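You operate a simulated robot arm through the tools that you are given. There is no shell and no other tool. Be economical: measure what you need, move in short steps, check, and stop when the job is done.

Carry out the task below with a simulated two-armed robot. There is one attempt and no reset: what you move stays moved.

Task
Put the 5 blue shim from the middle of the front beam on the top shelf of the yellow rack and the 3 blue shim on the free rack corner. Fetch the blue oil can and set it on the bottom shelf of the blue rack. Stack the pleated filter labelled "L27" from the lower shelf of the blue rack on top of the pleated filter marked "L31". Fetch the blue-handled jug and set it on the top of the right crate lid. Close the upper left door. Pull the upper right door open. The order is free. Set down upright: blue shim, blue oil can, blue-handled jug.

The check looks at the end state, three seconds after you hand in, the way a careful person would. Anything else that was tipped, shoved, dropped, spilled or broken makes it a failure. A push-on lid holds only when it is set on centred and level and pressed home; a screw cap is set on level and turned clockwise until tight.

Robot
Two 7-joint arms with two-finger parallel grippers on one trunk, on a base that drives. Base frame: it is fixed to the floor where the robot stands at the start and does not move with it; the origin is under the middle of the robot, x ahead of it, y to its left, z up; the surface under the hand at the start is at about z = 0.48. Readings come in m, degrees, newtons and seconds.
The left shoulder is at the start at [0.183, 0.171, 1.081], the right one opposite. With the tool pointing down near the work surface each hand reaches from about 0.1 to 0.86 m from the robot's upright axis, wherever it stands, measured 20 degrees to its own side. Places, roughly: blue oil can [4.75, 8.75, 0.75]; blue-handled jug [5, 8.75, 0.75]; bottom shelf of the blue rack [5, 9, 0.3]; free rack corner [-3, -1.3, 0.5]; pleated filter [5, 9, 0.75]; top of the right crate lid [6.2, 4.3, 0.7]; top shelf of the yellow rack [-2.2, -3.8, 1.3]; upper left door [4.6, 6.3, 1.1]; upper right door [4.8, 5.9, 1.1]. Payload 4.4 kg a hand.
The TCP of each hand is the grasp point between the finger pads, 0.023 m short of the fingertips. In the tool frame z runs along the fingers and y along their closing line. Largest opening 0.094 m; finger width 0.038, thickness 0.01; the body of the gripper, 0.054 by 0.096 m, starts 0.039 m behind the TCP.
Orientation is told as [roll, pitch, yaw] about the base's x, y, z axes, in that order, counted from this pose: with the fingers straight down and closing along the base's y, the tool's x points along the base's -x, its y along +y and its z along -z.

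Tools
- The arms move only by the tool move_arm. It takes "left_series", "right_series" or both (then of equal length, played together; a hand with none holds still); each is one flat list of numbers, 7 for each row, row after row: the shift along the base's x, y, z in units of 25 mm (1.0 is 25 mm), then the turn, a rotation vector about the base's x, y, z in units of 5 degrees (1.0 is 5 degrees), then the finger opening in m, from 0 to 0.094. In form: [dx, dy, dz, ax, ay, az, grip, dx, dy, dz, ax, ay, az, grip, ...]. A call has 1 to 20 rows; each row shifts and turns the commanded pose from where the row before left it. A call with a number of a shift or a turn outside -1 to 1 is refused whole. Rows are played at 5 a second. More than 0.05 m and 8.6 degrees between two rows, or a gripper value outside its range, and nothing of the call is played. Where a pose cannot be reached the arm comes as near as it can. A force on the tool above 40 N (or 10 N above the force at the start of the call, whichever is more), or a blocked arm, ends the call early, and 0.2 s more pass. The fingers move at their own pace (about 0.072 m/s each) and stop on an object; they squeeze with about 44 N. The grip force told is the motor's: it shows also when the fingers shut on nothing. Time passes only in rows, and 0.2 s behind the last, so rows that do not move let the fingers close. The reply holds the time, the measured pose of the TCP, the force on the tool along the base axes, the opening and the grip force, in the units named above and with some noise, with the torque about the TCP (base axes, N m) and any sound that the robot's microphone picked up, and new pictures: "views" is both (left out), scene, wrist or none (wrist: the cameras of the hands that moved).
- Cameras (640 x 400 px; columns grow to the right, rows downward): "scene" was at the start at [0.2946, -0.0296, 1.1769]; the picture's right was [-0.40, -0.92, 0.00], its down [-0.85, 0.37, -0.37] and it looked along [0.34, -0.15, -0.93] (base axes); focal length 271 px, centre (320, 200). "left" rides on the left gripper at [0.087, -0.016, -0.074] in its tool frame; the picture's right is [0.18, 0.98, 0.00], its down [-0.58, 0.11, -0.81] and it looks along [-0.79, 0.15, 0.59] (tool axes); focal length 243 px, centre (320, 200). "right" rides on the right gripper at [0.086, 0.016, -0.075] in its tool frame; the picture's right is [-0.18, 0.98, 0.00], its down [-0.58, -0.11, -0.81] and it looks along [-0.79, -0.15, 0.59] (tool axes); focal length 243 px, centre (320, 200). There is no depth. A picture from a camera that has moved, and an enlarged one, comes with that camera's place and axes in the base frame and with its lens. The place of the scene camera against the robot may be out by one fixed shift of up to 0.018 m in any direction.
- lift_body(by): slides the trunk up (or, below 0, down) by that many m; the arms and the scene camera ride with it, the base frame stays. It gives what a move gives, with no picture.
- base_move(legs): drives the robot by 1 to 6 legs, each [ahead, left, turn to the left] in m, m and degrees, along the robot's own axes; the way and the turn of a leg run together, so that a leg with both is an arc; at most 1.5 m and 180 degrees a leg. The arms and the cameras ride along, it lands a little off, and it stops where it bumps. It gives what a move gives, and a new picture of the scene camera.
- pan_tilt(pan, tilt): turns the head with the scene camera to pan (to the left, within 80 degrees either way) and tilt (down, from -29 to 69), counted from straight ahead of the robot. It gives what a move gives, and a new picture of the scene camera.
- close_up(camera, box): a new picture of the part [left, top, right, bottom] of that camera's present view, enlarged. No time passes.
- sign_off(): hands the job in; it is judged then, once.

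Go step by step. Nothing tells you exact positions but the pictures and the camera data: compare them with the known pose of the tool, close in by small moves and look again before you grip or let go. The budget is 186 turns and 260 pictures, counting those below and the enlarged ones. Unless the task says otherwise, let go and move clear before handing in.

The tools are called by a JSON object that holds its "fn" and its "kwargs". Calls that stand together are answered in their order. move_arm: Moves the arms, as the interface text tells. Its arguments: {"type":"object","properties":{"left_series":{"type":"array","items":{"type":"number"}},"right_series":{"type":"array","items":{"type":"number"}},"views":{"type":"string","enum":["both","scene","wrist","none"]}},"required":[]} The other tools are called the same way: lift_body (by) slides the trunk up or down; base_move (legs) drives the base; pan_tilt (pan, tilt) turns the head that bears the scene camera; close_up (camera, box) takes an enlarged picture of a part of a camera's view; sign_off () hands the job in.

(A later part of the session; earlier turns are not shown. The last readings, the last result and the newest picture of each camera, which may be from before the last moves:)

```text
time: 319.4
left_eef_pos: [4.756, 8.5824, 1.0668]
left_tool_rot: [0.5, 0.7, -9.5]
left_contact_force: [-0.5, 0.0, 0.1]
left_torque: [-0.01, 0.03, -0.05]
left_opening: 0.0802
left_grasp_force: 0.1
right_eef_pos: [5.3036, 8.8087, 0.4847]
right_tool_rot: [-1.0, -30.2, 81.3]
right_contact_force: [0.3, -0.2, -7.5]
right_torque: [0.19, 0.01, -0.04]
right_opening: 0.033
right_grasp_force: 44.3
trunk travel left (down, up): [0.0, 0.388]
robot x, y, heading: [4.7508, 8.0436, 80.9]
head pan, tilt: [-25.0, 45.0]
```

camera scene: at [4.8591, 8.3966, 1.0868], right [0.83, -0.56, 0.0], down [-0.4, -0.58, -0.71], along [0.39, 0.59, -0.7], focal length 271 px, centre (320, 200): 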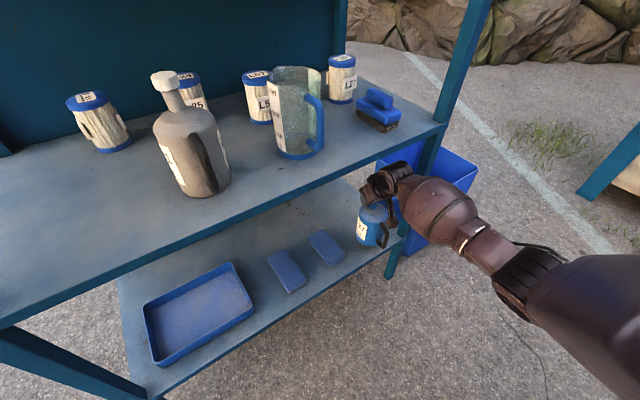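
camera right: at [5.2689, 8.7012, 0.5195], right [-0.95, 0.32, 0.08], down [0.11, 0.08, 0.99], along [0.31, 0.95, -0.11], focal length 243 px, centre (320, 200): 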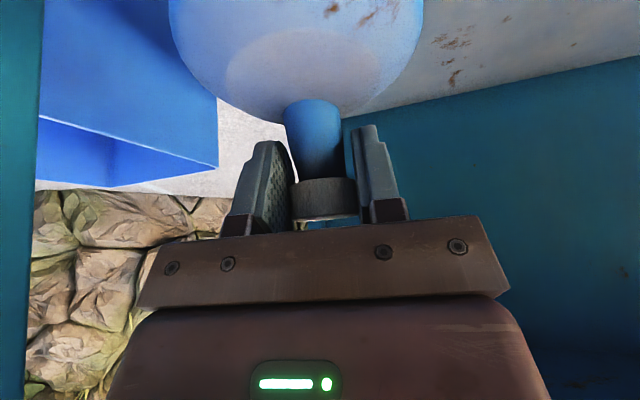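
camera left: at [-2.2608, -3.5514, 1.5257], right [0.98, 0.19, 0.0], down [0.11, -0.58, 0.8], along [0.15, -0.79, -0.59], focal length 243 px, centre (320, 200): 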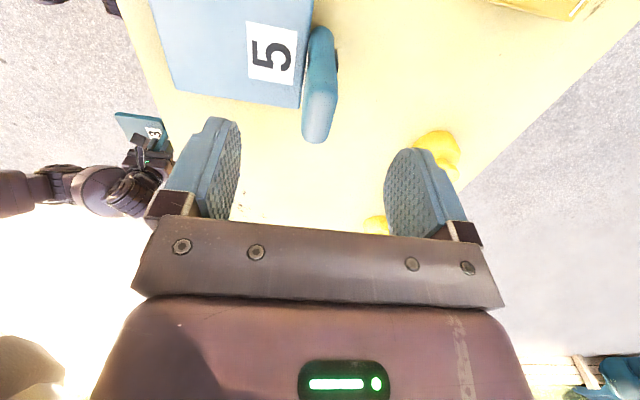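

{"fn": "move_arm", "kwargs": {"right_series": [0, 0, -0.16, 0, 0, 0, 0, 0, 0, -0.12, 0, 0, 0, 0, 0, 0, -0.12, 0, 0, 0, 0, 0, 0, 0, 0, 0, 0, 0], "views": "none"}}

{"fn": "close_up", "kwargs": {"camera": "scene", "box": [320, 150, 440, 270]}}

```text
time: 320.4
left_eef_pos: [4.7551, 8.5832, 1.0672]
left_tool_rot: [0.5, 0.7, -9.5]
left_contact_force: [0.3, -0.1, 0.3]
left_torque: [-0.03, 0.01, 0.0]
left_opening: 0.08
left_grasp_force: 0.1
right_eef_pos: [5.3027, 8.8079, 0.4752]
right_tool_rot: [-1.1, -30.1, 81.3]
right_contact_force: [0.1, -0.8, -7.3]
right_torque: [0.18, -0.05, -0.02]
right_opening: 0.0328
right_grasp_force: 44.6
trunk travel left (down, up): [0.0, 0.388]
robot x, y, heading: [4.7505, 8.0379, 80.7]
head pan, tilt: [-25.0, 45.0]
```

```text
3.33 times, centred on (380, 210) of scene
camera zoom: at [4.8586, 8.3959, 1.0872], right [0.83, -0.56, 0.0], down [-0.4, -0.58, -0.71], along [0.4, 0.59, -0.7], focal length 904 px, centre (120, 167)
```

zoom: 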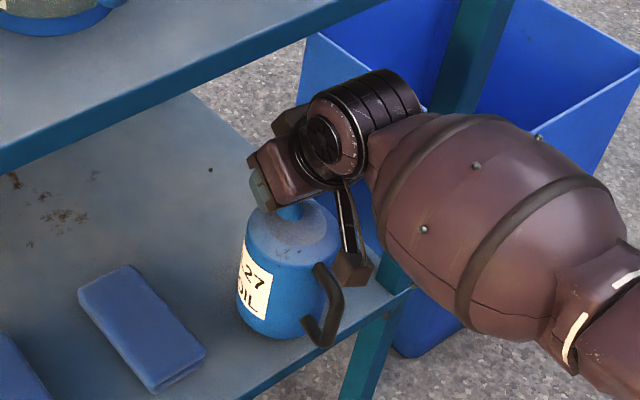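

{"fn": "move_arm", "kwargs": {"right_series": [0, 0, -0.1, 0, 0, 0, 0, 0, 0, -0.1, 0, 0, 0, 0, 0, 0, -0.1, 0, 0, 0, 0, 0, 0, 0, 0, 0, 0, 0], "views": "none"}}

```text
time: 321.4
left_eef_pos: [4.755, 8.5831, 1.0678]
left_tool_rot: [0.5, 0.7, -9.5]
left_contact_force: [0.2, -0.1, -0.4]
left_torque: [-0.01, -0.01, 0.01]
left_opening: 0.0797
left_grasp_force: 0.1
right_eef_pos: [5.3028, 8.8079, 0.4683]
right_tool_rot: [-1.0, -30.1, 81.2]
right_contact_force: [0.2, -1.3, -5.7]
right_torque: [0.07, 0.01, -0.03]
right_opening: 0.033
right_grasp_force: 44.1
trunk travel left (down, up): [0.0, 0.388]
robot x, y, heading: [4.7546, 8.0418, 81.0]
head pan, tilt: [-25.0, 45.0]
```

{"fn": "move_arm", "kwargs": {"right_series": [0, 0, -0.07, 0, 0, 0, 0, 0, 0, -0.05, 0, 0, 0, 0, 0, 0, 0, 0, 0, 0, 0], "views": "none"}}

```text
time: 322.2
left_eef_pos: [4.7565, 8.5828, 1.0673]
left_tool_rot: [0.5, 0.7, -9.5]
left_contact_force: [-0.2, 0.0, 0.3]
left_torque: [0.0, 0.01, 0.0]
left_opening: 0.08
left_grasp_force: 0.1
right_eef_pos: [5.3025, 8.8103, 0.4689]
right_tool_rot: [-1.1, -30.5, 81.3]
right_contact_force: [-1.4, 0.2, 12.5]
right_torque: [-0.93, 0.71, -0.09]
right_opening: 0.033
right_grasp_force: 44.5
trunk travel left (down, up): [0.0, 0.388]
robot x, y, heading: [4.7509, 8.0378, 81.0]
head pan, tilt: [-25.0, 45.0]
```

The can stands. I open the fingers and check before backing straight out.

{"fn": "move_arm", "kwargs": {"right_series": [0, 0, 0, 0, 0, 0, 0.08, 0, 0, 0, 0, 0, 0, 0.08, 0, 0, 0.1, 0, 0, 0, 0.08, 0, 0, 0.1, 0, 0, 0, 0.08]}}

```text
time: 323.2
left_eef_pos: [4.7564, 8.5818, 1.066]
left_tool_rot: [0.6, 0.6, -9.4]
left_contact_force: [0.5, -0.8, -0.1]
left_torque: [0.01, 0.01, -0.01]
left_opening: 0.0797
left_grasp_force: 0.0
right_eef_pos: [5.3028, 8.8087, 0.4702]
right_tool_rot: [-1.1, -30.2, 81.3]
right_contact_force: [-0.3, -0.3, 0.5]
right_torque: [-0.01, 0.0, -0.04]
right_opening: 0.08
right_grasp_force: 0.2
trunk travel left (down, up): [0.0, 0.388]
robot x, y, heading: [4.7536, 8.0393, 80.7]
head pan, tilt: [-25.0, 45.0]
camera scene: at [4.8585, 8.3959, 1.0872], right [0.83, -0.56, 0.0], down [-0.4, -0.58, -0.71], along [0.4, 0.59, -0.7], focal length 271 px, centre (320, 200)
camera right: at [5.2683, 8.7009, 0.4909], right [-0.95, 0.32, 0.08], down [0.11, 0.08, 0.99], along [0.31, 0.95, -0.11], focal length 243 px, centre (320, 200)
```

scene: 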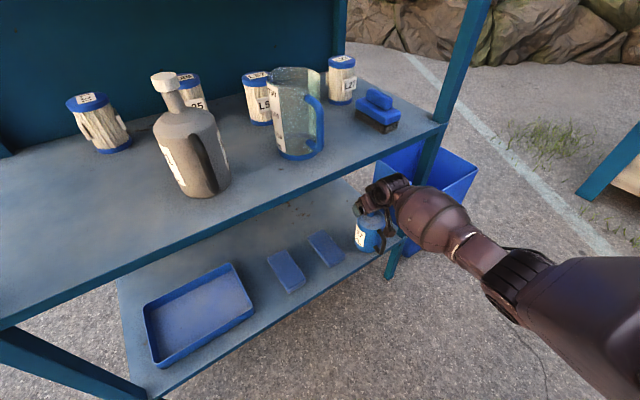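
right: 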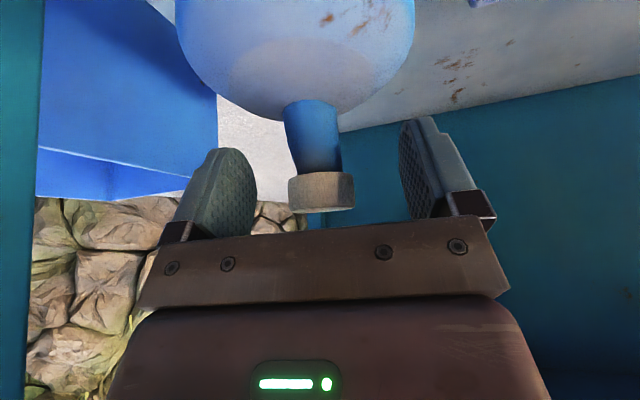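

{"fn": "base_move", "kwargs": {"legs": [[-0.3, 0, 0]]}}

{"fn": "close_up", "kwargs": {"camera": "right", "box": [0, 0, 640, 400]}}

```text
time: 325.3
left_eef_pos: [4.7098, 8.2957, 1.0625]
left_tool_rot: [0.0, 0.6, -9.5]
left_contact_force: [0.7, -0.1, 0.0]
left_torque: [0.0, -0.01, 0.0]
left_opening: 0.0801
left_grasp_force: 0.1
right_eef_pos: [5.2575, 8.5151, 0.4633]
right_tool_rot: [-1.3, -29.8, 81.2]
right_contact_force: [-0.3, -0.3, 0.8]
right_torque: [0.05, 0.02, -0.01]
right_opening: 0.0801
right_grasp_force: 0.0
trunk travel left (down, up): [0.0, 0.388]
robot x, y, heading: [4.707, 7.7479, 81.1]
head pan, tilt: [-25.0, 45.0]
camera scene: at [4.812, 8.1081, 1.0842], right [0.83, -0.56, 0.0], down [-0.4, -0.59, -0.71], along [0.4, 0.59, -0.71], focal length 271 px, centre (320, 200)
```

scene: 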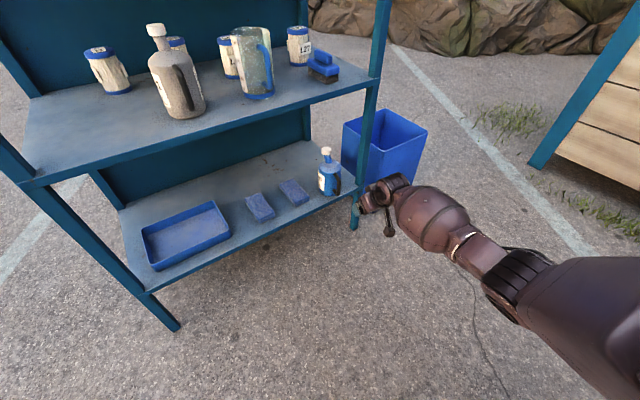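

```text
1.00 times, centred on (320, 200) of right (not enlarged: the box is as wide or as high as the picture)
camera zoom: at [5.2221, 8.4081, 0.4857], right [-0.95, 0.32, 0.07], down [0.11, 0.09, 0.99], along [0.31, 0.94, -0.12], focal length 243 px, centre (320, 200)
```

zoom: 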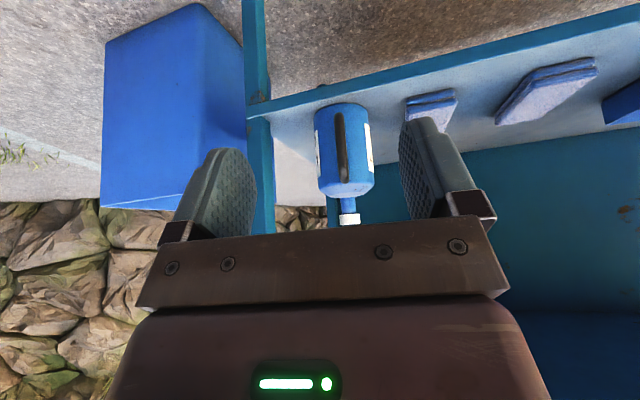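

The can is well placed. Next the filter: I raise the trunk, lift the right hand to shelf height and tuck the left hand aside.

{"fn": "lift_body", "kwargs": {"by": 0.1}}

{"fn": "move_arm", "kwargs": {"right_series": [0, 0, 0.98, 0, 0, 0, 0.09, 0, 0, 0.98, 0, 0, 0, 0.09, 0, 0, 0.98, 0, 0, 0, 0.09, 0, 0, 0.98, 0, 0, 0, 0.09, 0, 0, 0.98, 0, 0, 0, 0.09, 0, 0, 0.98, 0, 0, 0, 0.09, 0, 0, 0.98, 0, 0, 0, 0.09, 0, 0, 0.98, 0, 0, 0, 0.09, 0, 0, 0.98, 0, 0, 0, 0.09, 0, 0, 0.98, 0, 0, 0, 0.09, 0, 0, 0.98, 0, 0, 0, 0.09, 0, 0, 0.98, 0, 0, 0, 0.09, 0, 0, 0.98, 0, 0, 0, 0.09, 0, 0, 0.98, 0, 0, 0, 0.09], "left_series": [-0.8, -0.2, 0, 0, 0, 0, 0.08, -0.8, -0.2, 0, 0, 0, 0, 0.08, -0.8, -0.2, 0, 0, 0, 0, 0.08, -0.8, -0.2, 0, 0, 0, 0, 0.08, -0.8, -0.2, 0, 0, 0, 0, 0.08, -0.8, -0.2, 0, 0, 0, 0, 0.08, -0.8, -0.2, 0, 0, 0, 0, 0.08, -0.8, -0.2, 0, 0, 0, 0, 0.08, -0.8, -0.2, 0, 0, 0, 0, 0.08, -0.8, -0.2, 0, 0, 0, 0, 0.08, -0.8, -0.2, 0, 0, 0, 0, 0.08, -0.8, -0.2, 0, 0, 0, 0, 0.08, 0, 0, 0, 0, 0, 0, 0.08, 0, 0, 0, 0, 0, 0, 0.08], "views": "scene"}}

```text
time: 326.6
left_eef_pos: [4.7111, 8.2962, 1.1605]
left_tool_rot: [-0.2, 0.6, -9.5]
left_contact_force: [0.4, 1.3, 0.7]
left_torque: [-0.04, 0.03, 0.0]
left_opening: 0.0799
left_grasp_force: 0.2
right_eef_pos: [5.2574, 8.5154, 0.5593]
right_tool_rot: [-1.1, -29.5, 81.2]
right_contact_force: [0.3, 0.0, -0.7]
right_torque: [0.01, 0.02, 0.03]
right_opening: 0.08
right_grasp_force: 0.0
trunk travel left (down, up): [-0.1, 0.288]
robot x, y, heading: [4.702, 7.7466, 80.7]
head pan, tilt: [-25.0, 45.0]
```

```text
time: 329.6
left_eef_pos: [4.4703, 8.2349, 1.1628]
left_tool_rot: [0.2, 0.7, -9.7]
left_contact_force: [-0.1, -0.3, 0.0]
left_torque: [0.02, 0.0, 0.01]
left_opening: 0.08
left_grasp_force: 0.2
right_eef_pos: [5.2579, 8.5134, 0.9097]
right_tool_rot: [-1.2, -29.9, 81.3]
right_contact_force: [0.0, -0.5, 0.4]
right_torque: [0.01, 0.02, -0.01]
right_opening: 0.0898
right_grasp_force: 0.1
trunk travel left (down, up): [-0.1, 0.288]
robot x, y, heading: [4.7051, 7.7457, 80.9]
head pan, tilt: [-25.0, 45.0]
camera scene: at [4.7996, 8.0312, 1.2058], right [0.83, -0.56, 0.0], down [-0.4, -0.58, -0.71], along [0.4, 0.59, -0.71], focal length 271 px, centre (320, 200)
```

scene: 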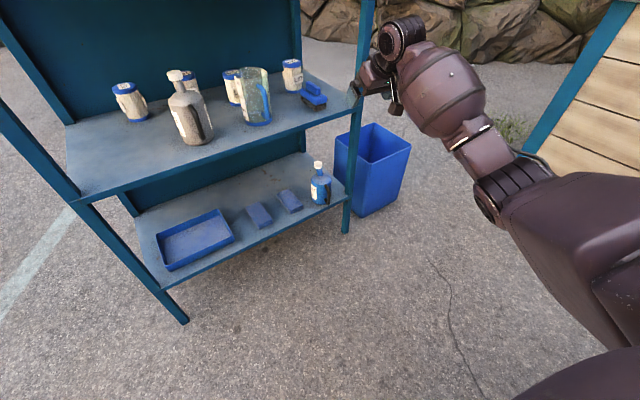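

{"fn": "close_up", "kwargs": {"camera": "right", "box": [0, 0, 640, 400]}}

{"fn": "close_up", "kwargs": {"camera": "scene", "box": [220, 40, 380, 140]}}

```text
1.00 times, centred on (320, 200) of right (not enlarged: the box is as wide or as high as the picture)
camera zoom: at [5.2228, 8.4067, 0.931], right [-0.95, 0.32, 0.07], down [0.11, 0.09, 0.99], along [0.31, 0.94, -0.12], focal length 243 px, centre (320, 200)
```

zoom: 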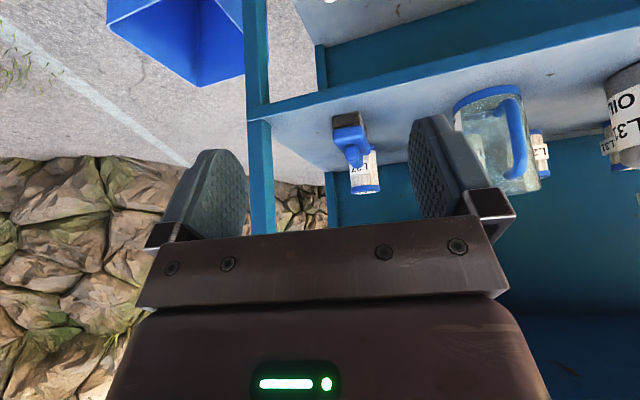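

```text
4.00 times, centred on (300, 90) of scene
camera zoom: at [4.7996, 8.0312, 1.2058], right [0.83, -0.56, 0.0], down [-0.4, -0.58, -0.71], along [0.4, 0.59, -0.71], focal length 1085 px, centre (400, 640)
```

zoom: 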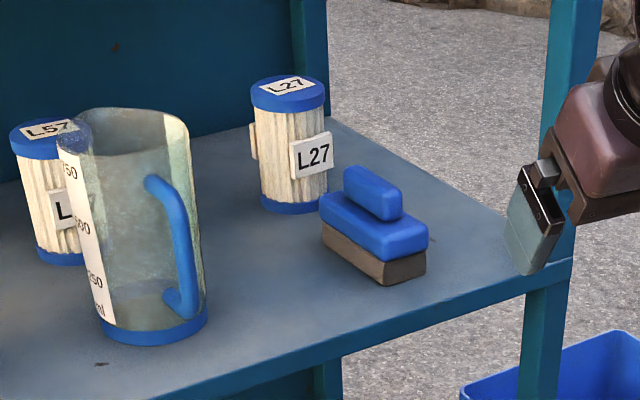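

L27 is at ≈(5.297, 8.942), top z≈0.85, tabs facing front/back. I square up and move right, staying in front of the rack.

{"fn": "base_move", "kwargs": {"legs": [[0.1, 0, 0], [0, 0, 9], [0, -0.15, 0]]}}

```text
time: 331.4
left_eef_pos: [4.4273, 8.301, 1.1636]
left_tool_rot: [0.2, 0.7, -2.8]
left_contact_force: [-0.1, -1.0, 0.2]
left_torque: [0.03, 0.06, 0.01]
left_opening: 0.0798
left_grasp_force: 0.2
right_eef_pos: [5.173, 8.6731, 0.9087]
right_tool_rot: [-1.2, -29.9, 88.0]
right_contact_force: [-0.1, -0.3, 0.1]
right_torque: [0.03, 0.01, 0.02]
right_opening: 0.0902
right_grasp_force: 0.0
trunk travel left (down, up): [-0.1, 0.288]
robot x, y, heading: [4.7184, 7.8446, 87.3]
head pan, tilt: [-25.0, 45.0]
stopped in leg 2: the robot was blocked; the commanded pose is now the measured one
camera scene: at [4.7766, 8.1363, 1.2055], right [0.89, -0.46, 0.0], down [-0.32, -0.63, -0.71], along [0.32, 0.63, -0.71], focal length 271 px, centre (320, 200)
```

scene: 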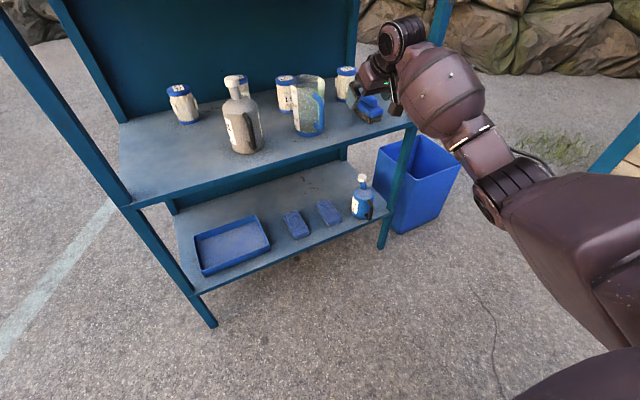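

The rear of the base touches something on the right, so I shift the hand right by arm, then drive forward.

{"fn": "move_arm", "kwargs": {"right_series": [0.9, 0, 0, 0, 0, 0, 0.09, 0.9, 0, 0, 0, 0, 0, 0.09, 0.9, 0, 0, 0, 0, 0, 0.09, 0.9, 0, 0, 0, 0, 0, 0.09, 0.9, 0, 0, 0, 0, 0, 0.09], "views": "none"}}

{"fn": "base_move", "kwargs": {"legs": [[0.13, 0, 0]]}}

{"fn": "close_up", "kwargs": {"camera": "right", "box": [0, 0, 640, 400]}}

```text
time: 332.6
left_eef_pos: [4.4271, 8.3012, 1.1644]
left_tool_rot: [0.1, 0.7, -2.7]
left_contact_force: [-0.6, -0.6, -0.6]
left_torque: [0.02, 0.01, 0.0]
left_opening: 0.08
left_grasp_force: 0.1
right_eef_pos: [5.287, 8.672, 0.9067]
right_tool_rot: [-1.1, -29.8, 88.2]
right_contact_force: [-0.1, -0.2, -0.6]
right_torque: [0.0, 0.01, 0.05]
right_opening: 0.0896
right_grasp_force: 0.1
trunk travel left (down, up): [-0.1, 0.288]
robot x, y, heading: [4.7181, 7.8472, 88.1]
head pan, tilt: [-25.0, 45.0]
```

```text
time: 333.9
left_eef_pos: [4.4309, 8.43, 1.163]
left_tool_rot: [0.0, 0.7, -2.7]
left_contact_force: [0.5, 0.4, -0.3]
left_torque: [-0.03, 0.0, 0.0]
left_opening: 0.0801
left_grasp_force: 0.0
right_eef_pos: [5.2915, 8.8003, 0.9064]
right_tool_rot: [-1.1, -29.7, 88.2]
right_contact_force: [0.1, 0.2, 0.1]
right_torque: [0.03, 0.0, -0.01]
right_opening: 0.0902
right_grasp_force: 0.2
trunk travel left (down, up): [-0.1, 0.288]
robot x, y, heading: [4.7213, 7.9722, 87.9]
head pan, tilt: [-25.0, 45.0]
camera scene: at [4.7816, 8.2664, 1.2053], right [0.89, -0.46, 0.0], down [-0.32, -0.63, -0.71], along [0.32, 0.63, -0.71], focal length 271 px, centre (320, 200)
```

scene: 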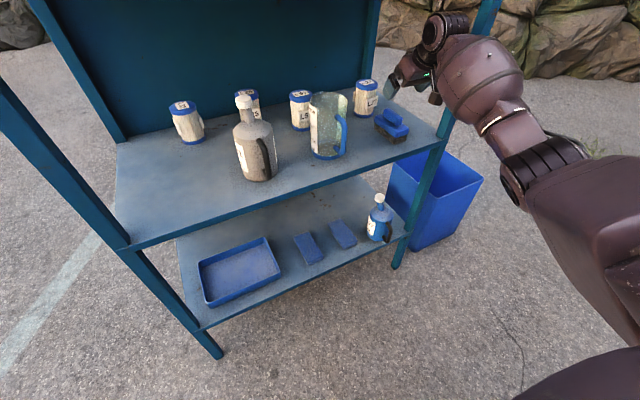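

```text
1.00 times, centred on (320, 200) of right (not enlarged: the box is as wide or as high as the picture)
camera zoom: at [5.2692, 8.6907, 0.9286], right [-0.98, 0.2, 0.07], down [0.1, 0.1, 0.99], along [0.19, 0.97, -0.12], focal length 243 px, centre (320, 200)
```

zoom: 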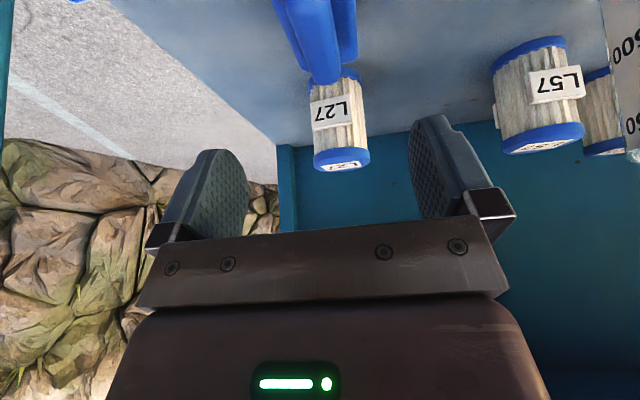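

{"fn": "base_move", "kwargs": {"legs": [[0.14, 0.004, 0]]}}

{"fn": "close_up", "kwargs": {"camera": "right", "box": [0, 0, 640, 400]}}

```text
time: 335.2
left_eef_pos: [4.4324, 8.566, 1.1627]
left_tool_rot: [0.0, 0.6, -2.8]
left_contact_force: [0.6, -0.4, -0.1]
left_torque: [-0.02, 0.04, 0.01]
left_opening: 0.08
left_grasp_force: 0.0
right_eef_pos: [5.2933, 8.9368, 0.9053]
right_tool_rot: [-1.1, -29.7, 88.1]
right_contact_force: [-0.9, 0.6, -0.3]
right_torque: [0.02, 0.0, 0.0]
right_opening: 0.0899
right_grasp_force: 0.0
trunk travel left (down, up): [-0.1, 0.288]
robot x, y, heading: [4.7231, 8.1044, 87.8]
head pan, tilt: [-25.0, 45.0]
camera scene: at [4.7832, 8.4017, 1.2053], right [0.89, -0.46, 0.0], down [-0.32, -0.63, -0.71], along [0.32, 0.63, -0.71], focal length 271 px, centre (320, 200)
```

scene: 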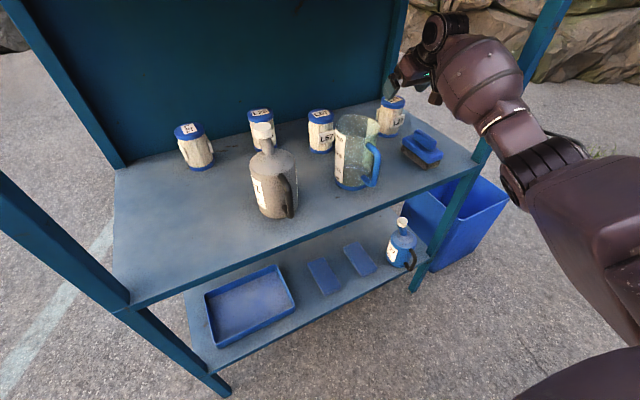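

```text
1.00 times, centred on (320, 200) of right (not enlarged: the box is as wide or as high as the picture)
camera zoom: at [5.2713, 8.8254, 0.9287], right [-0.98, 0.2, 0.07], down [0.1, 0.1, 0.99], along [0.19, 0.97, -0.12], focal length 243 px, centre (320, 200)
```

zoom: 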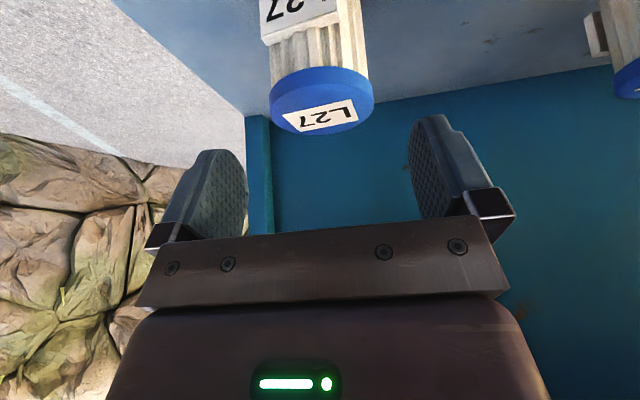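

L27's top is centred at ≈(5.296, 8.976). I move over it and lower carefully with the fingers fully open.

{"fn": "move_arm", "kwargs": {"right_series": [0.1, 0.7, 0, 0, 0, 0, 0.094, 0.02, 0.7, 0, 0, 0, 0, 0.094, 0, 0, -0.7, 0, 0, 0, 0.094, 0, 0, -0.7, 0, 0, 0, 0.094, 0, 0, 0, 0, 0, 0, 0.094], "views": "wrist"}}

```text
time: 336.4
left_eef_pos: [4.4337, 8.5657, 1.1629]
left_tool_rot: [0.1, 0.6, -2.8]
left_contact_force: [0.2, -0.6, 1.1]
left_torque: [0.02, 0.0, 0.01]
left_opening: 0.0799
left_grasp_force: 0.0
right_eef_pos: [5.2956, 8.9706, 0.8718]
right_tool_rot: [-1.1, -29.8, 88.1]
right_contact_force: [0.4, -0.4, 1.2]
right_torque: [0.02, -0.01, 0.01]
right_opening: 0.0941
right_grasp_force: 0.1
trunk travel left (down, up): [-0.1, 0.288]
robot x, y, heading: [4.7236, 8.1051, 87.9]
head pan, tilt: [-25.0, 45.0]
camera right: at [5.2748, 8.8599, 0.8937], right [-0.98, 0.2, 0.07], down [0.1, 0.1, 0.99], along [0.19, 0.97, -0.12], focal length 243 px, centre (320, 200)
```

right: 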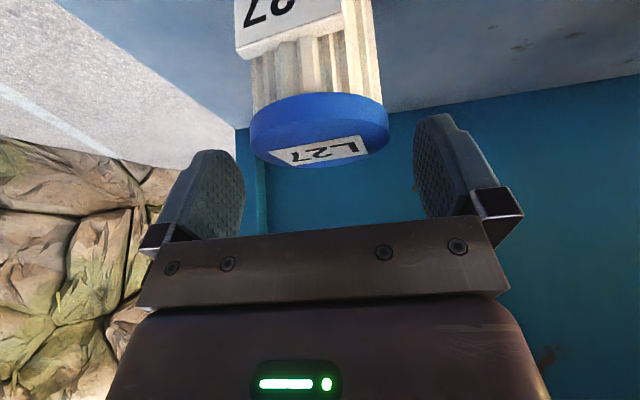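

{"fn": "move_arm", "kwargs": {"right_series": [0, 0, -0.5, 0, 0, 0, 0.094, 0, 0, -0.5, 0, 0, 0, 0.094, 0, 0, -0.6, 0, 0, 0, 0.094, 0, 0, 0, 0, 0, 0, 0.094], "views": "wrist"}}

```text
time: 337.4
left_eef_pos: [4.4337, 8.5666, 1.1639]
left_tool_rot: [0.1, 0.6, -2.7]
left_contact_force: [0.5, -0.9, -0.5]
left_torque: [0.0, 0.0, 0.03]
left_opening: 0.08
left_grasp_force: 0.1
right_eef_pos: [5.2974, 8.9708, 0.8313]
right_tool_rot: [-1.2, -29.8, 88.1]
right_contact_force: [-0.5, 0.4, -0.2]
right_torque: [-0.02, -0.03, -0.02]
right_opening: 0.0942
right_grasp_force: 0.1
trunk travel left (down, up): [-0.1, 0.288]
robot x, y, heading: [4.7276, 8.108, 87.4]
head pan, tilt: [-25.0, 45.0]
camera right: at [5.2741, 8.8602, 0.8539], right [-0.98, 0.2, 0.07], down [0.1, 0.1, 0.99], along [0.19, 0.97, -0.12], focal length 243 px, centre (320, 200)
```

right: 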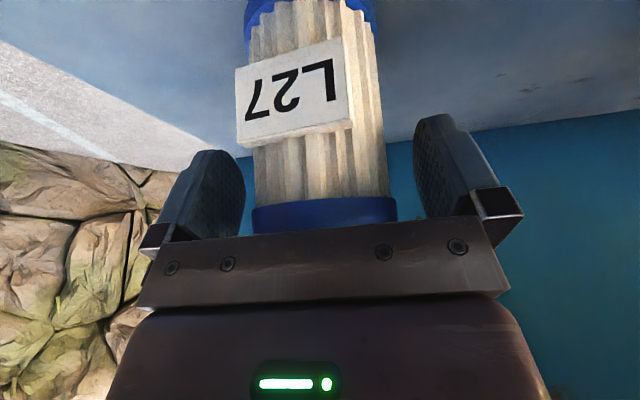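

{"fn": "move_arm", "kwargs": {"right_series": [0, 0, 0, 0, 0, 0, 0, 0, 0, 0, 0, 0, 0, 0, 0, 0, 0, 0, 0, 0, 0, 0, 0, 0.4, 0, 0, 0, 0, 0, 0, 0.5, 0, 0, 0, 0, 0, 0, 0, 0, 0, 0, 0], "views": "both"}}

```text
time: 338.8
left_eef_pos: [4.4342, 8.5665, 1.1629]
left_tool_rot: [0.0, 0.7, -2.8]
left_contact_force: [1.2, -0.6, 0.3]
left_torque: [0.02, 0.01, 0.01]
left_opening: 0.0801
left_grasp_force: 0.1
right_eef_pos: [5.2964, 8.971, 0.8535]
right_tool_rot: [-1.1, -29.7, 88.0]
right_contact_force: [-0.4, 0.3, -3.8]
right_torque: [-0.01, 0.01, 0.01]
right_opening: 0.0669
right_grasp_force: 43.8
trunk travel left (down, up): [-0.1, 0.288]
robot x, y, heading: [4.724, 8.1102, 87.8]
head pan, tilt: [-25.0, 45.0]
camera scene: at [4.7835, 8.4018, 1.2051], right [0.89, -0.46, 0.0], down [-0.32, -0.63, -0.71], along [0.32, 0.63, -0.71], focal length 271 px, centre (320, 200)
camera right: at [5.2748, 8.86, 0.8765], right [-0.98, 0.2, 0.07], down [0.1, 0.1, 0.99], along [0.19, 0.97, -0.12], focal length 243 px, centre (320, 200)
```

scene: 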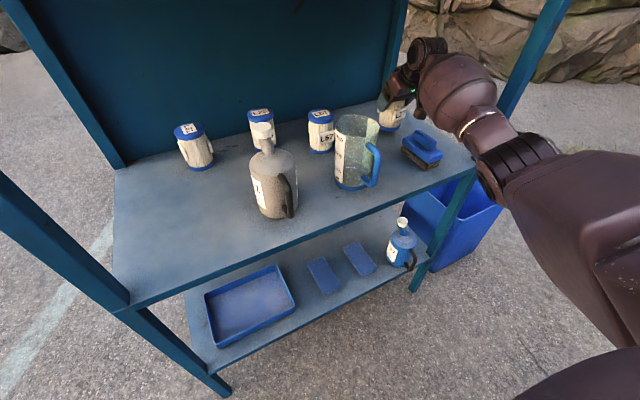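
right: 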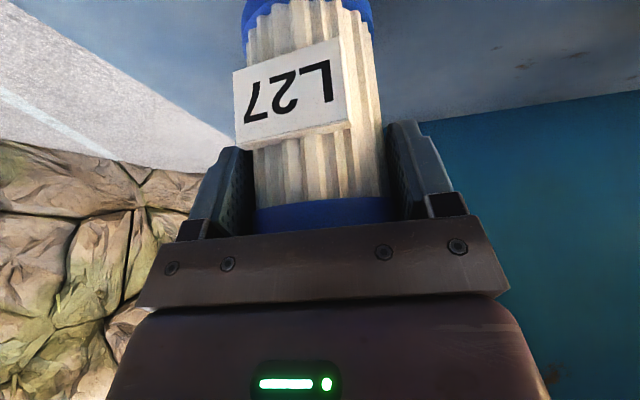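

L27 is held. I lift it clear of the brush, back out and sidestep left to line up with L31.

{"fn": "move_arm", "kwargs": {"right_series": [0, 0, 0.8, 0, 0, 0, 0, 0, 0, 0.9, 0, 0, 0, 0, 0, 0, 0.9, 0, 0, 0, 0], "views": "none"}}

{"fn": "base_move", "kwargs": {"legs": [[-0.36, 0, 0], [0, 0.52, 0]]}}

{"fn": "close_up", "kwargs": {"camera": "right", "box": [0, 0, 640, 400]}}

```text
time: 339.6
left_eef_pos: [4.4335, 8.5656, 1.1643]
left_tool_rot: [0.1, 0.6, -2.8]
left_contact_force: [-0.3, 0.2, -0.3]
left_torque: [0.01, 0.01, 0.0]
left_opening: 0.0798
left_grasp_force: 0.0
right_eef_pos: [5.2956, 8.9696, 0.9199]
right_tool_rot: [-1.0, -29.8, 88.0]
right_contact_force: [-1.0, 0.3, -2.7]
right_torque: [-0.02, 0.03, -0.02]
right_opening: 0.0669
right_grasp_force: 43.8
trunk travel left (down, up): [-0.1, 0.288]
robot x, y, heading: [4.7268, 8.1064, 87.8]
head pan, tilt: [-25.0, 45.0]
```

```text
time: 346.5
left_eef_pos: [3.9117, 8.236, 1.1635]
left_tool_rot: [0.0, 0.6, -2.7]
left_contact_force: [0.5, -0.3, -0.5]
left_torque: [0.0, 0.03, -0.03]
left_opening: 0.0802
left_grasp_force: 0.0
right_eef_pos: [4.7742, 8.64, 0.918]
right_tool_rot: [-1.1, -29.7, 88.1]
right_contact_force: [-0.1, -0.3, -2.1]
right_torque: [0.0, 0.02, 0.0]
right_opening: 0.0667
right_grasp_force: 43.9
trunk travel left (down, up): [-0.1, 0.288]
robot x, y, heading: [4.2025, 7.7773, 87.8]
head pan, tilt: [-25.0, 45.0]
camera scene: at [4.2608, 8.0712, 1.2052], right [0.89, -0.46, 0.0], down [-0.32, -0.63, -0.71], along [0.32, 0.63, -0.71], focal length 271 px, centre (320, 200)
```

scene: 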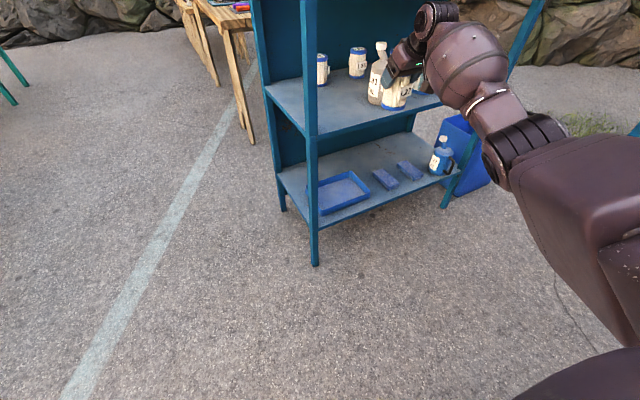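

```text
1.00 times, centred on (320, 200) of right (not enlarged: the box is as wide or as high as the picture)
camera zoom: at [4.752, 8.5294, 0.9407], right [-0.98, 0.2, 0.07], down [0.1, 0.1, 0.99], along [0.19, 0.97, -0.12], focal length 243 px, centre (320, 200)
```

zoom: 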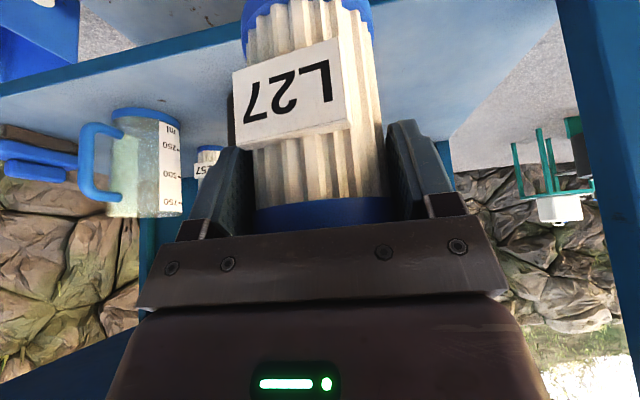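

I zoom the scene to measure L31 against the held filter and other references.

{"fn": "close_up", "kwargs": {"camera": "scene", "box": [300, 30, 460, 130]}}

```text
4.00 times, centred on (380, 80) of scene
camera zoom: at [4.2608, 8.0712, 1.2052], right [0.89, -0.46, 0.0], down [-0.32, -0.63, -0.71], along [0.32, 0.63, -0.71], focal length 1085 px, centre (80, 680)
```

zoom: 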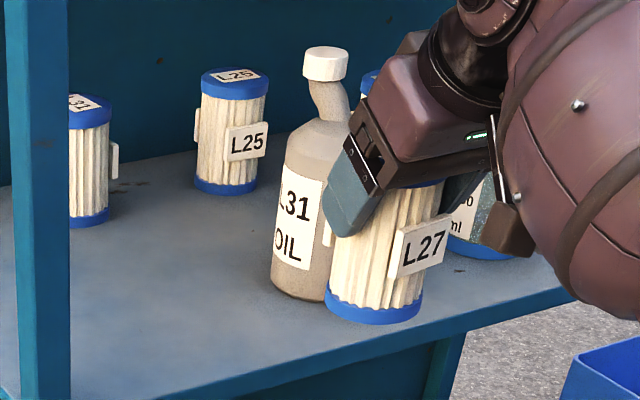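

L31 is at ≈(4.755, 9.079). I raise to z 0.945, align and drive in most of the way.

{"fn": "move_arm", "kwargs": {"right_series": [0, 0, 0.54, 0, 0, 0, 0, 0, 0, 0.54, 0, 0, 0, 0], "views": "none"}}

{"fn": "base_move", "kwargs": {"legs": [[0.28, 0.03, 0]]}}

{"fn": "close_up", "kwargs": {"camera": "right", "box": [0, 0, 640, 400]}}

```text
time: 347.1
left_eef_pos: [3.9108, 8.2353, 1.1627]
left_tool_rot: [0.1, 0.6, -2.7]
left_contact_force: [0.1, 0.2, -0.4]
left_torque: [0.0, 0.01, 0.06]
left_opening: 0.0801
left_grasp_force: 0.1
right_eef_pos: [4.7741, 8.6415, 0.9456]
right_tool_rot: [-1.1, -29.6, 88.2]
right_contact_force: [0.3, 0.0, -2.2]
right_torque: [-0.01, 0.05, -0.01]
right_opening: 0.0667
right_grasp_force: 44.2
trunk travel left (down, up): [-0.1, 0.288]
robot x, y, heading: [4.2013, 7.777, 87.8]
head pan, tilt: [-25.0, 45.0]
```

```text
time: 349.0
left_eef_pos: [3.8936, 8.518, 1.1632]
left_tool_rot: [0.0, 0.7, -2.8]
left_contact_force: [0.3, 0.4, 0.4]
left_torque: [0.0, 0.01, 0.03]
left_opening: 0.0799
left_grasp_force: 0.0
right_eef_pos: [4.7577, 8.9204, 0.9451]
right_tool_rot: [-1.1, -29.6, 88.1]
right_contact_force: [-0.4, -0.5, -3.4]
right_torque: [-0.01, 0.02, 0.04]
right_opening: 0.0668
right_grasp_force: 44.6
trunk travel left (down, up): [-0.1, 0.288]
robot x, y, heading: [4.1834, 8.0553, 87.7]
head pan, tilt: [-25.0, 45.0]
camera scene: at [4.2432, 8.3522, 1.2052], right [0.89, -0.46, 0.0], down [-0.32, -0.63, -0.71], along [0.32, 0.63, -0.71], focal length 271 px, centre (320, 200)
```

scene: 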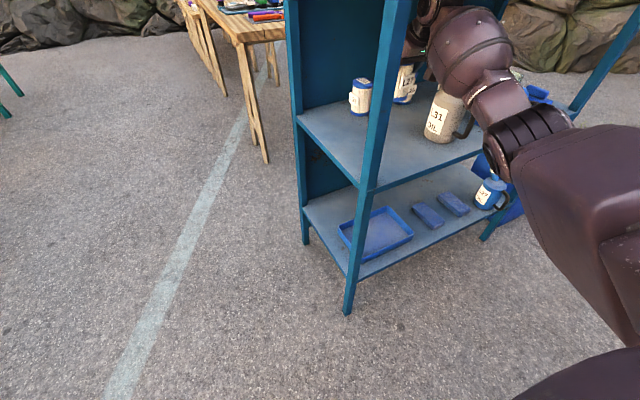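

```text
1.00 times, centred on (320, 200) of right (not enlarged: the box is as wide or as high as the picture)
camera zoom: at [4.7356, 8.81, 0.9677], right [-0.98, 0.2, 0.07], down [0.1, 0.1, 0.99], along [0.19, 0.97, -0.12], focal length 243 px, centre (320, 200)
```

zoom: 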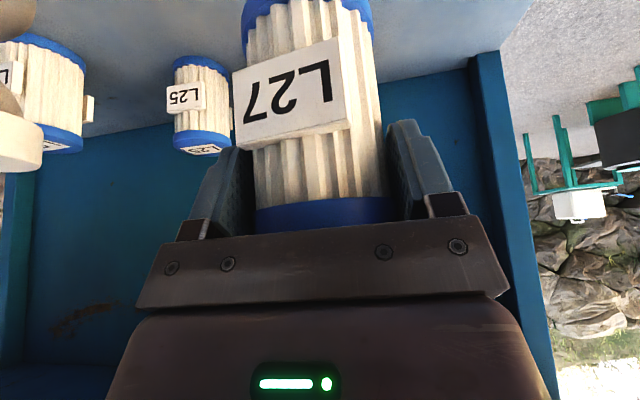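

{"fn": "close_up", "kwargs": {"camera": "scene", "box": [330, 50, 450, 125]}}

```text
5.33 times, centred on (390, 88) of scene
camera zoom: at [4.2432, 8.3522, 1.2052], right [0.89, -0.46, 0.0], down [-0.32, -0.63, -0.71], along [0.32, 0.63, -0.71], focal length 1446 px, centre (-53, 800)
```

zoom: 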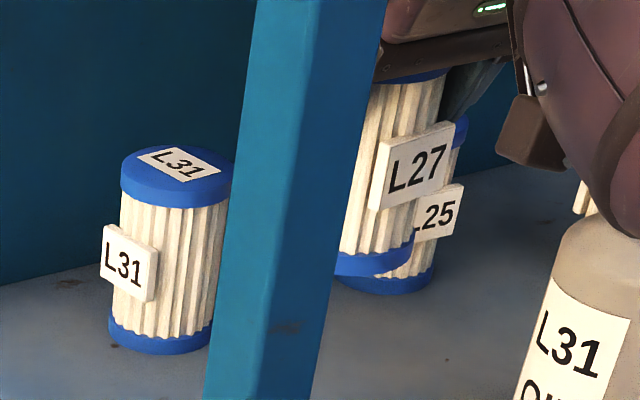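

L31 measured again at (4.753, 9.079), top z 0.85. I drive in 0.12 m more and then fine-tune with the arm.

{"fn": "base_move", "kwargs": {"legs": [[0.12, 0.01, 0]]}}

{"fn": "close_up", "kwargs": {"camera": "scene", "box": [330, 50, 490, 150]}}

```text
time: 350.3
left_eef_pos: [3.8875, 8.6367, 1.1626]
left_tool_rot: [0.2, 0.7, -2.7]
left_contact_force: [-0.1, 0.6, -0.9]
left_torque: [-0.01, -0.01, 0.01]
left_opening: 0.0802
left_grasp_force: 0.0
right_eef_pos: [4.7494, 9.0409, 0.9454]
right_tool_rot: [-1.2, -29.8, 88.2]
right_contact_force: [-0.3, 0.4, -3.6]
right_torque: [-0.04, 0.0, -0.01]
right_opening: 0.0667
right_grasp_force: 43.4
trunk travel left (down, up): [-0.1, 0.288]
robot x, y, heading: [4.1771, 8.1779, 87.6]
head pan, tilt: [-25.0, 45.0]
camera scene: at [4.2369, 8.4723, 1.2053], right [0.89, -0.46, 0.0], down [-0.32, -0.63, -0.71], along [0.32, 0.63, -0.71], focal length 271 px, centre (320, 200)
```

scene: 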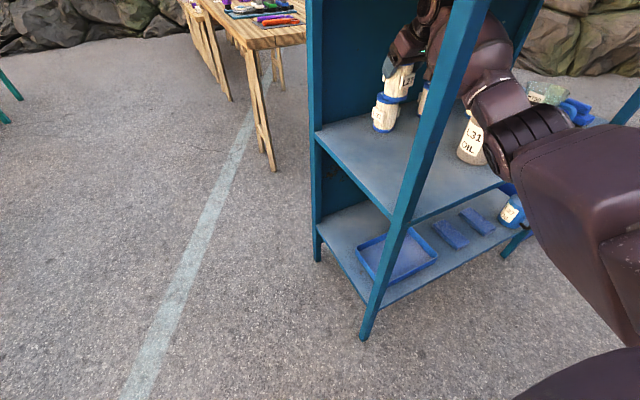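

```text
4.00 times, centred on (410, 100) of scene
camera zoom: at [4.2369, 8.4723, 1.2053], right [0.89, -0.46, 0.0], down [-0.32, -0.63, -0.71], along [0.32, 0.63, -0.71], focal length 1085 px, centre (-40, 600)
```

zoom: 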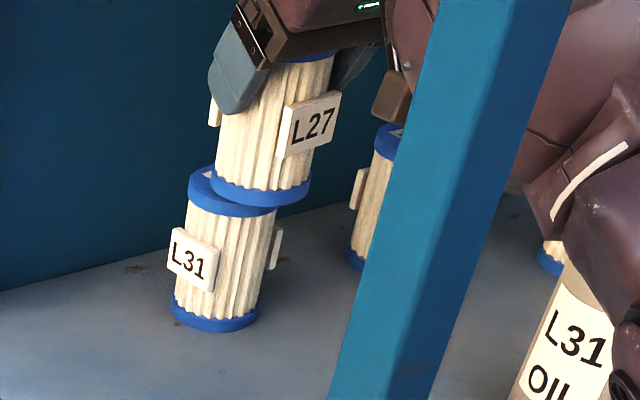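

Direct view shows L27 slightly right/front of L31. I shift ~(-3, +22) mm and look again.

{"fn": "move_arm", "kwargs": {"right_series": [-0.06, 0.44, 0, 0, 0, 0, 0, -0.06, 0.44, 0, 0, 0, 0, 0, 0, 0, -0.16, 0, 0, 0, 0, 0, 0, 0, 0, 0, 0, 0], "views": "none"}}

{"fn": "close_up", "kwargs": {"camera": "scene", "box": [360, 60, 440, 140]}}

{"fn": "close_up", "kwargs": {"camera": "right", "box": [0, 0, 640, 400]}}

```text
time: 351.3
left_eef_pos: [3.8871, 8.6367, 1.1623]
left_tool_rot: [0.2, 0.6, -2.7]
left_contact_force: [0.5, -0.6, -1.6]
left_torque: [0.02, 0.03, 0.01]
left_opening: 0.0798
left_grasp_force: 0.0
right_eef_pos: [4.7481, 9.0655, 0.9415]
right_tool_rot: [-1.2, -29.8, 88.3]
right_contact_force: [0.4, -0.7, -2.8]
right_torque: [-0.05, 0.03, -0.03]
right_opening: 0.0665
right_grasp_force: 44.2
trunk travel left (down, up): [-0.1, 0.288]
robot x, y, heading: [4.1805, 8.1758, 87.8]
head pan, tilt: [-25.0, 45.0]
```

```text
5.00 times, centred on (400, 100) of scene
camera zoom: at [4.2369, 8.472, 1.2052], right [0.89, -0.46, 0.0], down [-0.32, -0.63, -0.71], along [0.32, 0.63, -0.71], focal length 1356 px, centre (-80, 700)
```

zoom: 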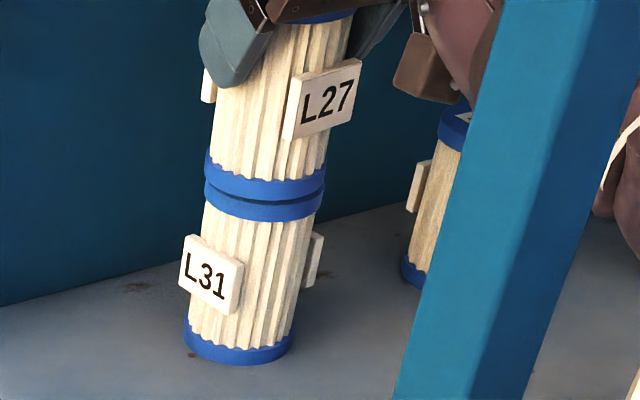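

```text
1.00 times, centred on (320, 200) of right (not enlarged: the box is as wide or as high as the picture)
camera zoom: at [4.7252, 8.9541, 0.9638], right [-0.98, 0.2, 0.07], down [0.1, 0.1, 0.99], along [0.19, 0.97, -0.12], focal length 243 px, centre (320, 200)
```

zoom: 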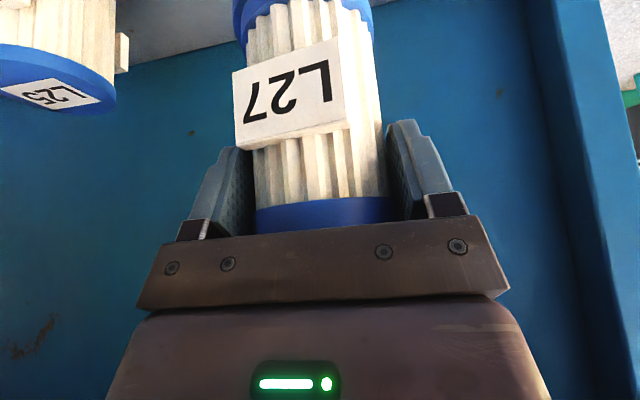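

Almost perfectly aligned; a last 6 mm back and then I lower to contact.

{"fn": "move_arm", "kwargs": {"right_series": [0.08, 0.25, 0, 0, 0, 0, 0, 0, 0, -0.1, 0, 0, 0, 0, 0, 0, -0.1, 0, 0, 0, 0, 0, 0, 0, 0, 0, 0, 0], "views": "none"}}

{"fn": "close_up", "kwargs": {"camera": "scene", "box": [360, 60, 440, 140]}}

```text
time: 352.3
left_eef_pos: [3.8865, 8.636, 1.1633]
left_tool_rot: [0.1, 0.7, -2.6]
left_contact_force: [-0.1, 0.2, 0.5]
left_torque: [0.03, 0.0, -0.02]
left_opening: 0.0797
left_grasp_force: 0.0
right_eef_pos: [4.7493, 9.0701, 0.9377]
right_tool_rot: [-1.1, -29.8, 88.2]
right_contact_force: [-0.1, -0.3, -1.6]
right_torque: [0.02, 0.01, -0.03]
right_opening: 0.0665
right_grasp_force: 44.1
trunk travel left (down, up): [-0.1, 0.288]
robot x, y, heading: [4.1785, 8.1781, 87.9]
head pan, tilt: [-25.0, 45.0]
```

```text
5.00 times, centred on (400, 100) of scene
camera zoom: at [4.237, 8.4719, 1.2053], right [0.89, -0.46, 0.0], down [-0.32, -0.63, -0.71], along [0.32, 0.63, -0.71], focal length 1356 px, centre (-80, 700)
```

zoom: 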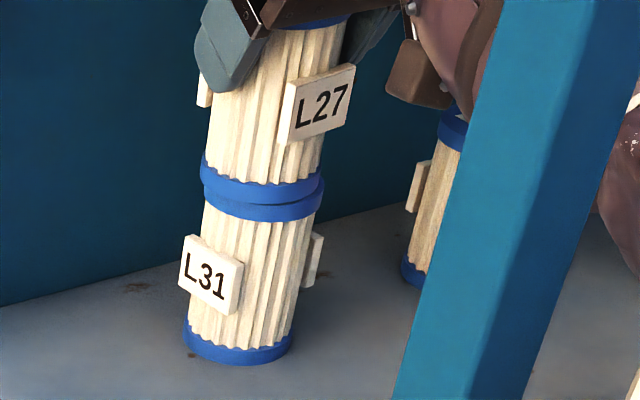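

{"fn": "move_arm", "kwargs": {"right_series": [0, 0, -0.08, 0, 0, 0, 0, 0, 0, -0.08, 0, 0, 0, 0, 0, 0, 0, 0, 0, 0, 0], "views": "none"}}

```text
time: 353.1
left_eef_pos: [3.8858, 8.6339, 1.1646]
left_tool_rot: [0.2, 0.5, -2.7]
left_contact_force: [0.1, 1.0, 0.0]
left_torque: [0.03, -0.01, -0.01]
left_opening: 0.0803
left_grasp_force: 0.0
right_eef_pos: [4.7478, 9.0686, 0.9368]
right_tool_rot: [-1.2, -30.0, 88.2]
right_contact_force: [-0.2, 1.4, 10.3]
right_torque: [0.07, 0.3, -0.04]
right_opening: 0.0668
right_grasp_force: 44.2
trunk travel left (down, up): [-0.1, 0.288]
robot x, y, heading: [4.1782, 8.1791, 87.6]
head pan, tilt: [-25.0, 45.0]
```

Seated. I relax slightly, open and check.

{"fn": "move_arm", "kwargs": {"right_series": [0, 0, 0.04, 0, 0, 0, 0, 0, 0, 0, 0, 0, 0, 0.094, 0, 0, 0, 0, 0, 0, 0.094, 0, 0, 0, 0, 0, 0, 0.094], "views": "none"}}

{"fn": "close_up", "kwargs": {"camera": "scene", "box": [360, 60, 440, 140]}}

{"fn": "close_up", "kwargs": {"camera": "right", "box": [0, 0, 640, 400]}}

```text
time: 354.1
left_eef_pos: [3.8876, 8.6362, 1.1628]
left_tool_rot: [0.1, 0.7, -2.7]
left_contact_force: [0.1, -0.2, -0.2]
left_torque: [-0.01, 0.03, 0.03]
left_opening: 0.0798
left_grasp_force: 0.0
right_eef_pos: [4.7489, 9.069, 0.9327]
right_tool_rot: [-1.1, -29.7, 88.3]
right_contact_force: [0.0, 0.3, -0.1]
right_torque: [0.01, -0.01, -0.02]
right_opening: 0.0942
right_grasp_force: 0.0
trunk travel left (down, up): [-0.1, 0.288]
robot x, y, heading: [4.1797, 8.1785, 87.8]
head pan, tilt: [-25.0, 45.0]
```

```text
5.00 times, centred on (400, 100) of scene
camera zoom: at [4.2368, 8.4717, 1.2053], right [0.89, -0.46, 0.0], down [-0.32, -0.63, -0.71], along [0.32, 0.63, -0.71], focal length 1356 px, centre (-80, 700)
```

zoom: 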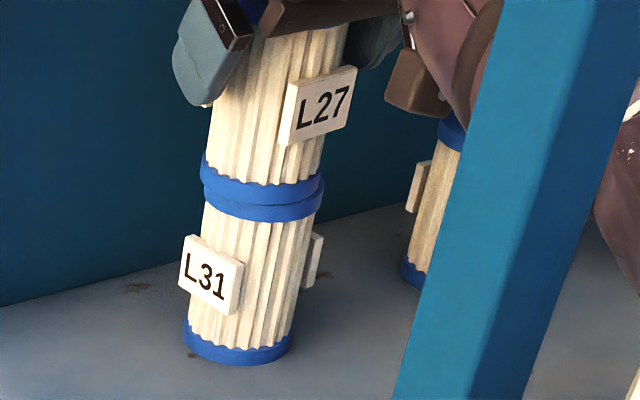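

```text
1.00 times, centred on (320, 200) of right (not enlarged: the box is as wide or as high as the picture)
camera zoom: at [4.7269, 8.959, 0.9556], right [-0.98, 0.2, 0.07], down [0.1, 0.1, 0.99], along [0.19, 0.97, -0.12], focal length 243 px, centre (320, 200)
```

zoom: 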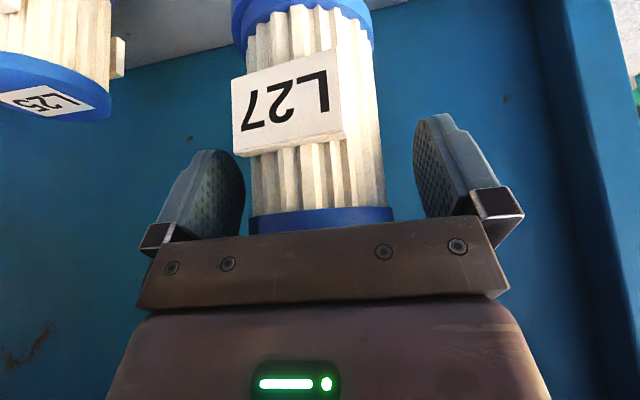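

Released and standing. I lift a centimetre and back straight out.

{"fn": "move_arm", "kwargs": {"right_series": [0, -0.1, 0.3, 0, 0, 0, 0.094, 0, -0.4, 0, 0, 0, 0, 0.094], "views": "none"}}

{"fn": "base_move", "kwargs": {"legs": [[-0.4, 0, 0]]}}

{"fn": "close_up", "kwargs": {"camera": "right", "box": [0, 0, 640, 400]}}

```text
time: 354.7
left_eef_pos: [3.8866, 8.6366, 1.1631]
left_tool_rot: [0.1, 0.8, -2.6]
left_contact_force: [0.6, 0.5, 0.4]
left_torque: [0.02, 0.01, 0.02]
left_opening: 0.0798
left_grasp_force: 0.1
right_eef_pos: [4.7481, 9.0568, 0.9412]
right_tool_rot: [-1.1, -29.6, 88.2]
right_contact_force: [-0.2, 0.3, 0.4]
right_torque: [0.0, -0.01, 0.01]
right_opening: 0.0938
right_grasp_force: 0.0
trunk travel left (down, up): [-0.1, 0.288]
robot x, y, heading: [4.176, 8.1779, 87.5]
head pan, tilt: [-25.0, 45.0]
```

```text
time: 357.1
left_eef_pos: [3.8702, 8.2371, 1.1626]
left_tool_rot: [0.1, 0.6, -2.3]
left_contact_force: [0.2, 0.2, 0.2]
left_torque: [0.01, -0.03, -0.01]
left_opening: 0.0801
left_grasp_force: 0.1
right_eef_pos: [4.7277, 8.6644, 0.9402]
right_tool_rot: [-1.1, -29.8, 88.6]
right_contact_force: [0.2, 0.1, -0.1]
right_torque: [0.02, -0.02, 0.0]
right_opening: 0.094
right_grasp_force: 0.0
trunk travel left (down, up): [-0.1, 0.288]
robot x, y, heading: [4.1612, 7.779, 88.2]
head pan, tilt: [-25.0, 45.0]
camera scene: at [4.221, 8.0752, 1.2054], right [0.89, -0.45, 0.0], down [-0.32, -0.63, -0.71], along [0.32, 0.63, -0.71], focal length 271 px, centre (320, 200)
```

scene: 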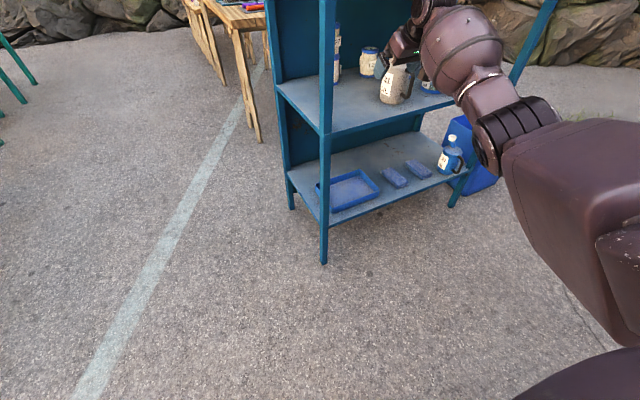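

```text
1.00 times, centred on (320, 200) of right (not enlarged: the box is as wide or as high as the picture)
camera zoom: at [4.7071, 8.554, 0.9636], right [-0.98, 0.19, 0.07], down [0.1, 0.1, 0.99], along [0.18, 0.98, -0.12], focal length 243 px, centre (320, 200)
```

zoom: 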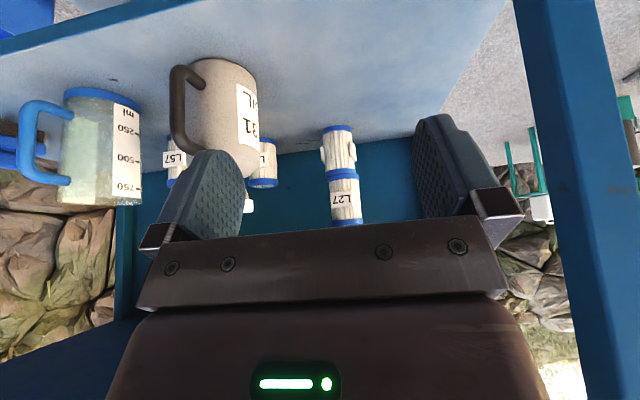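

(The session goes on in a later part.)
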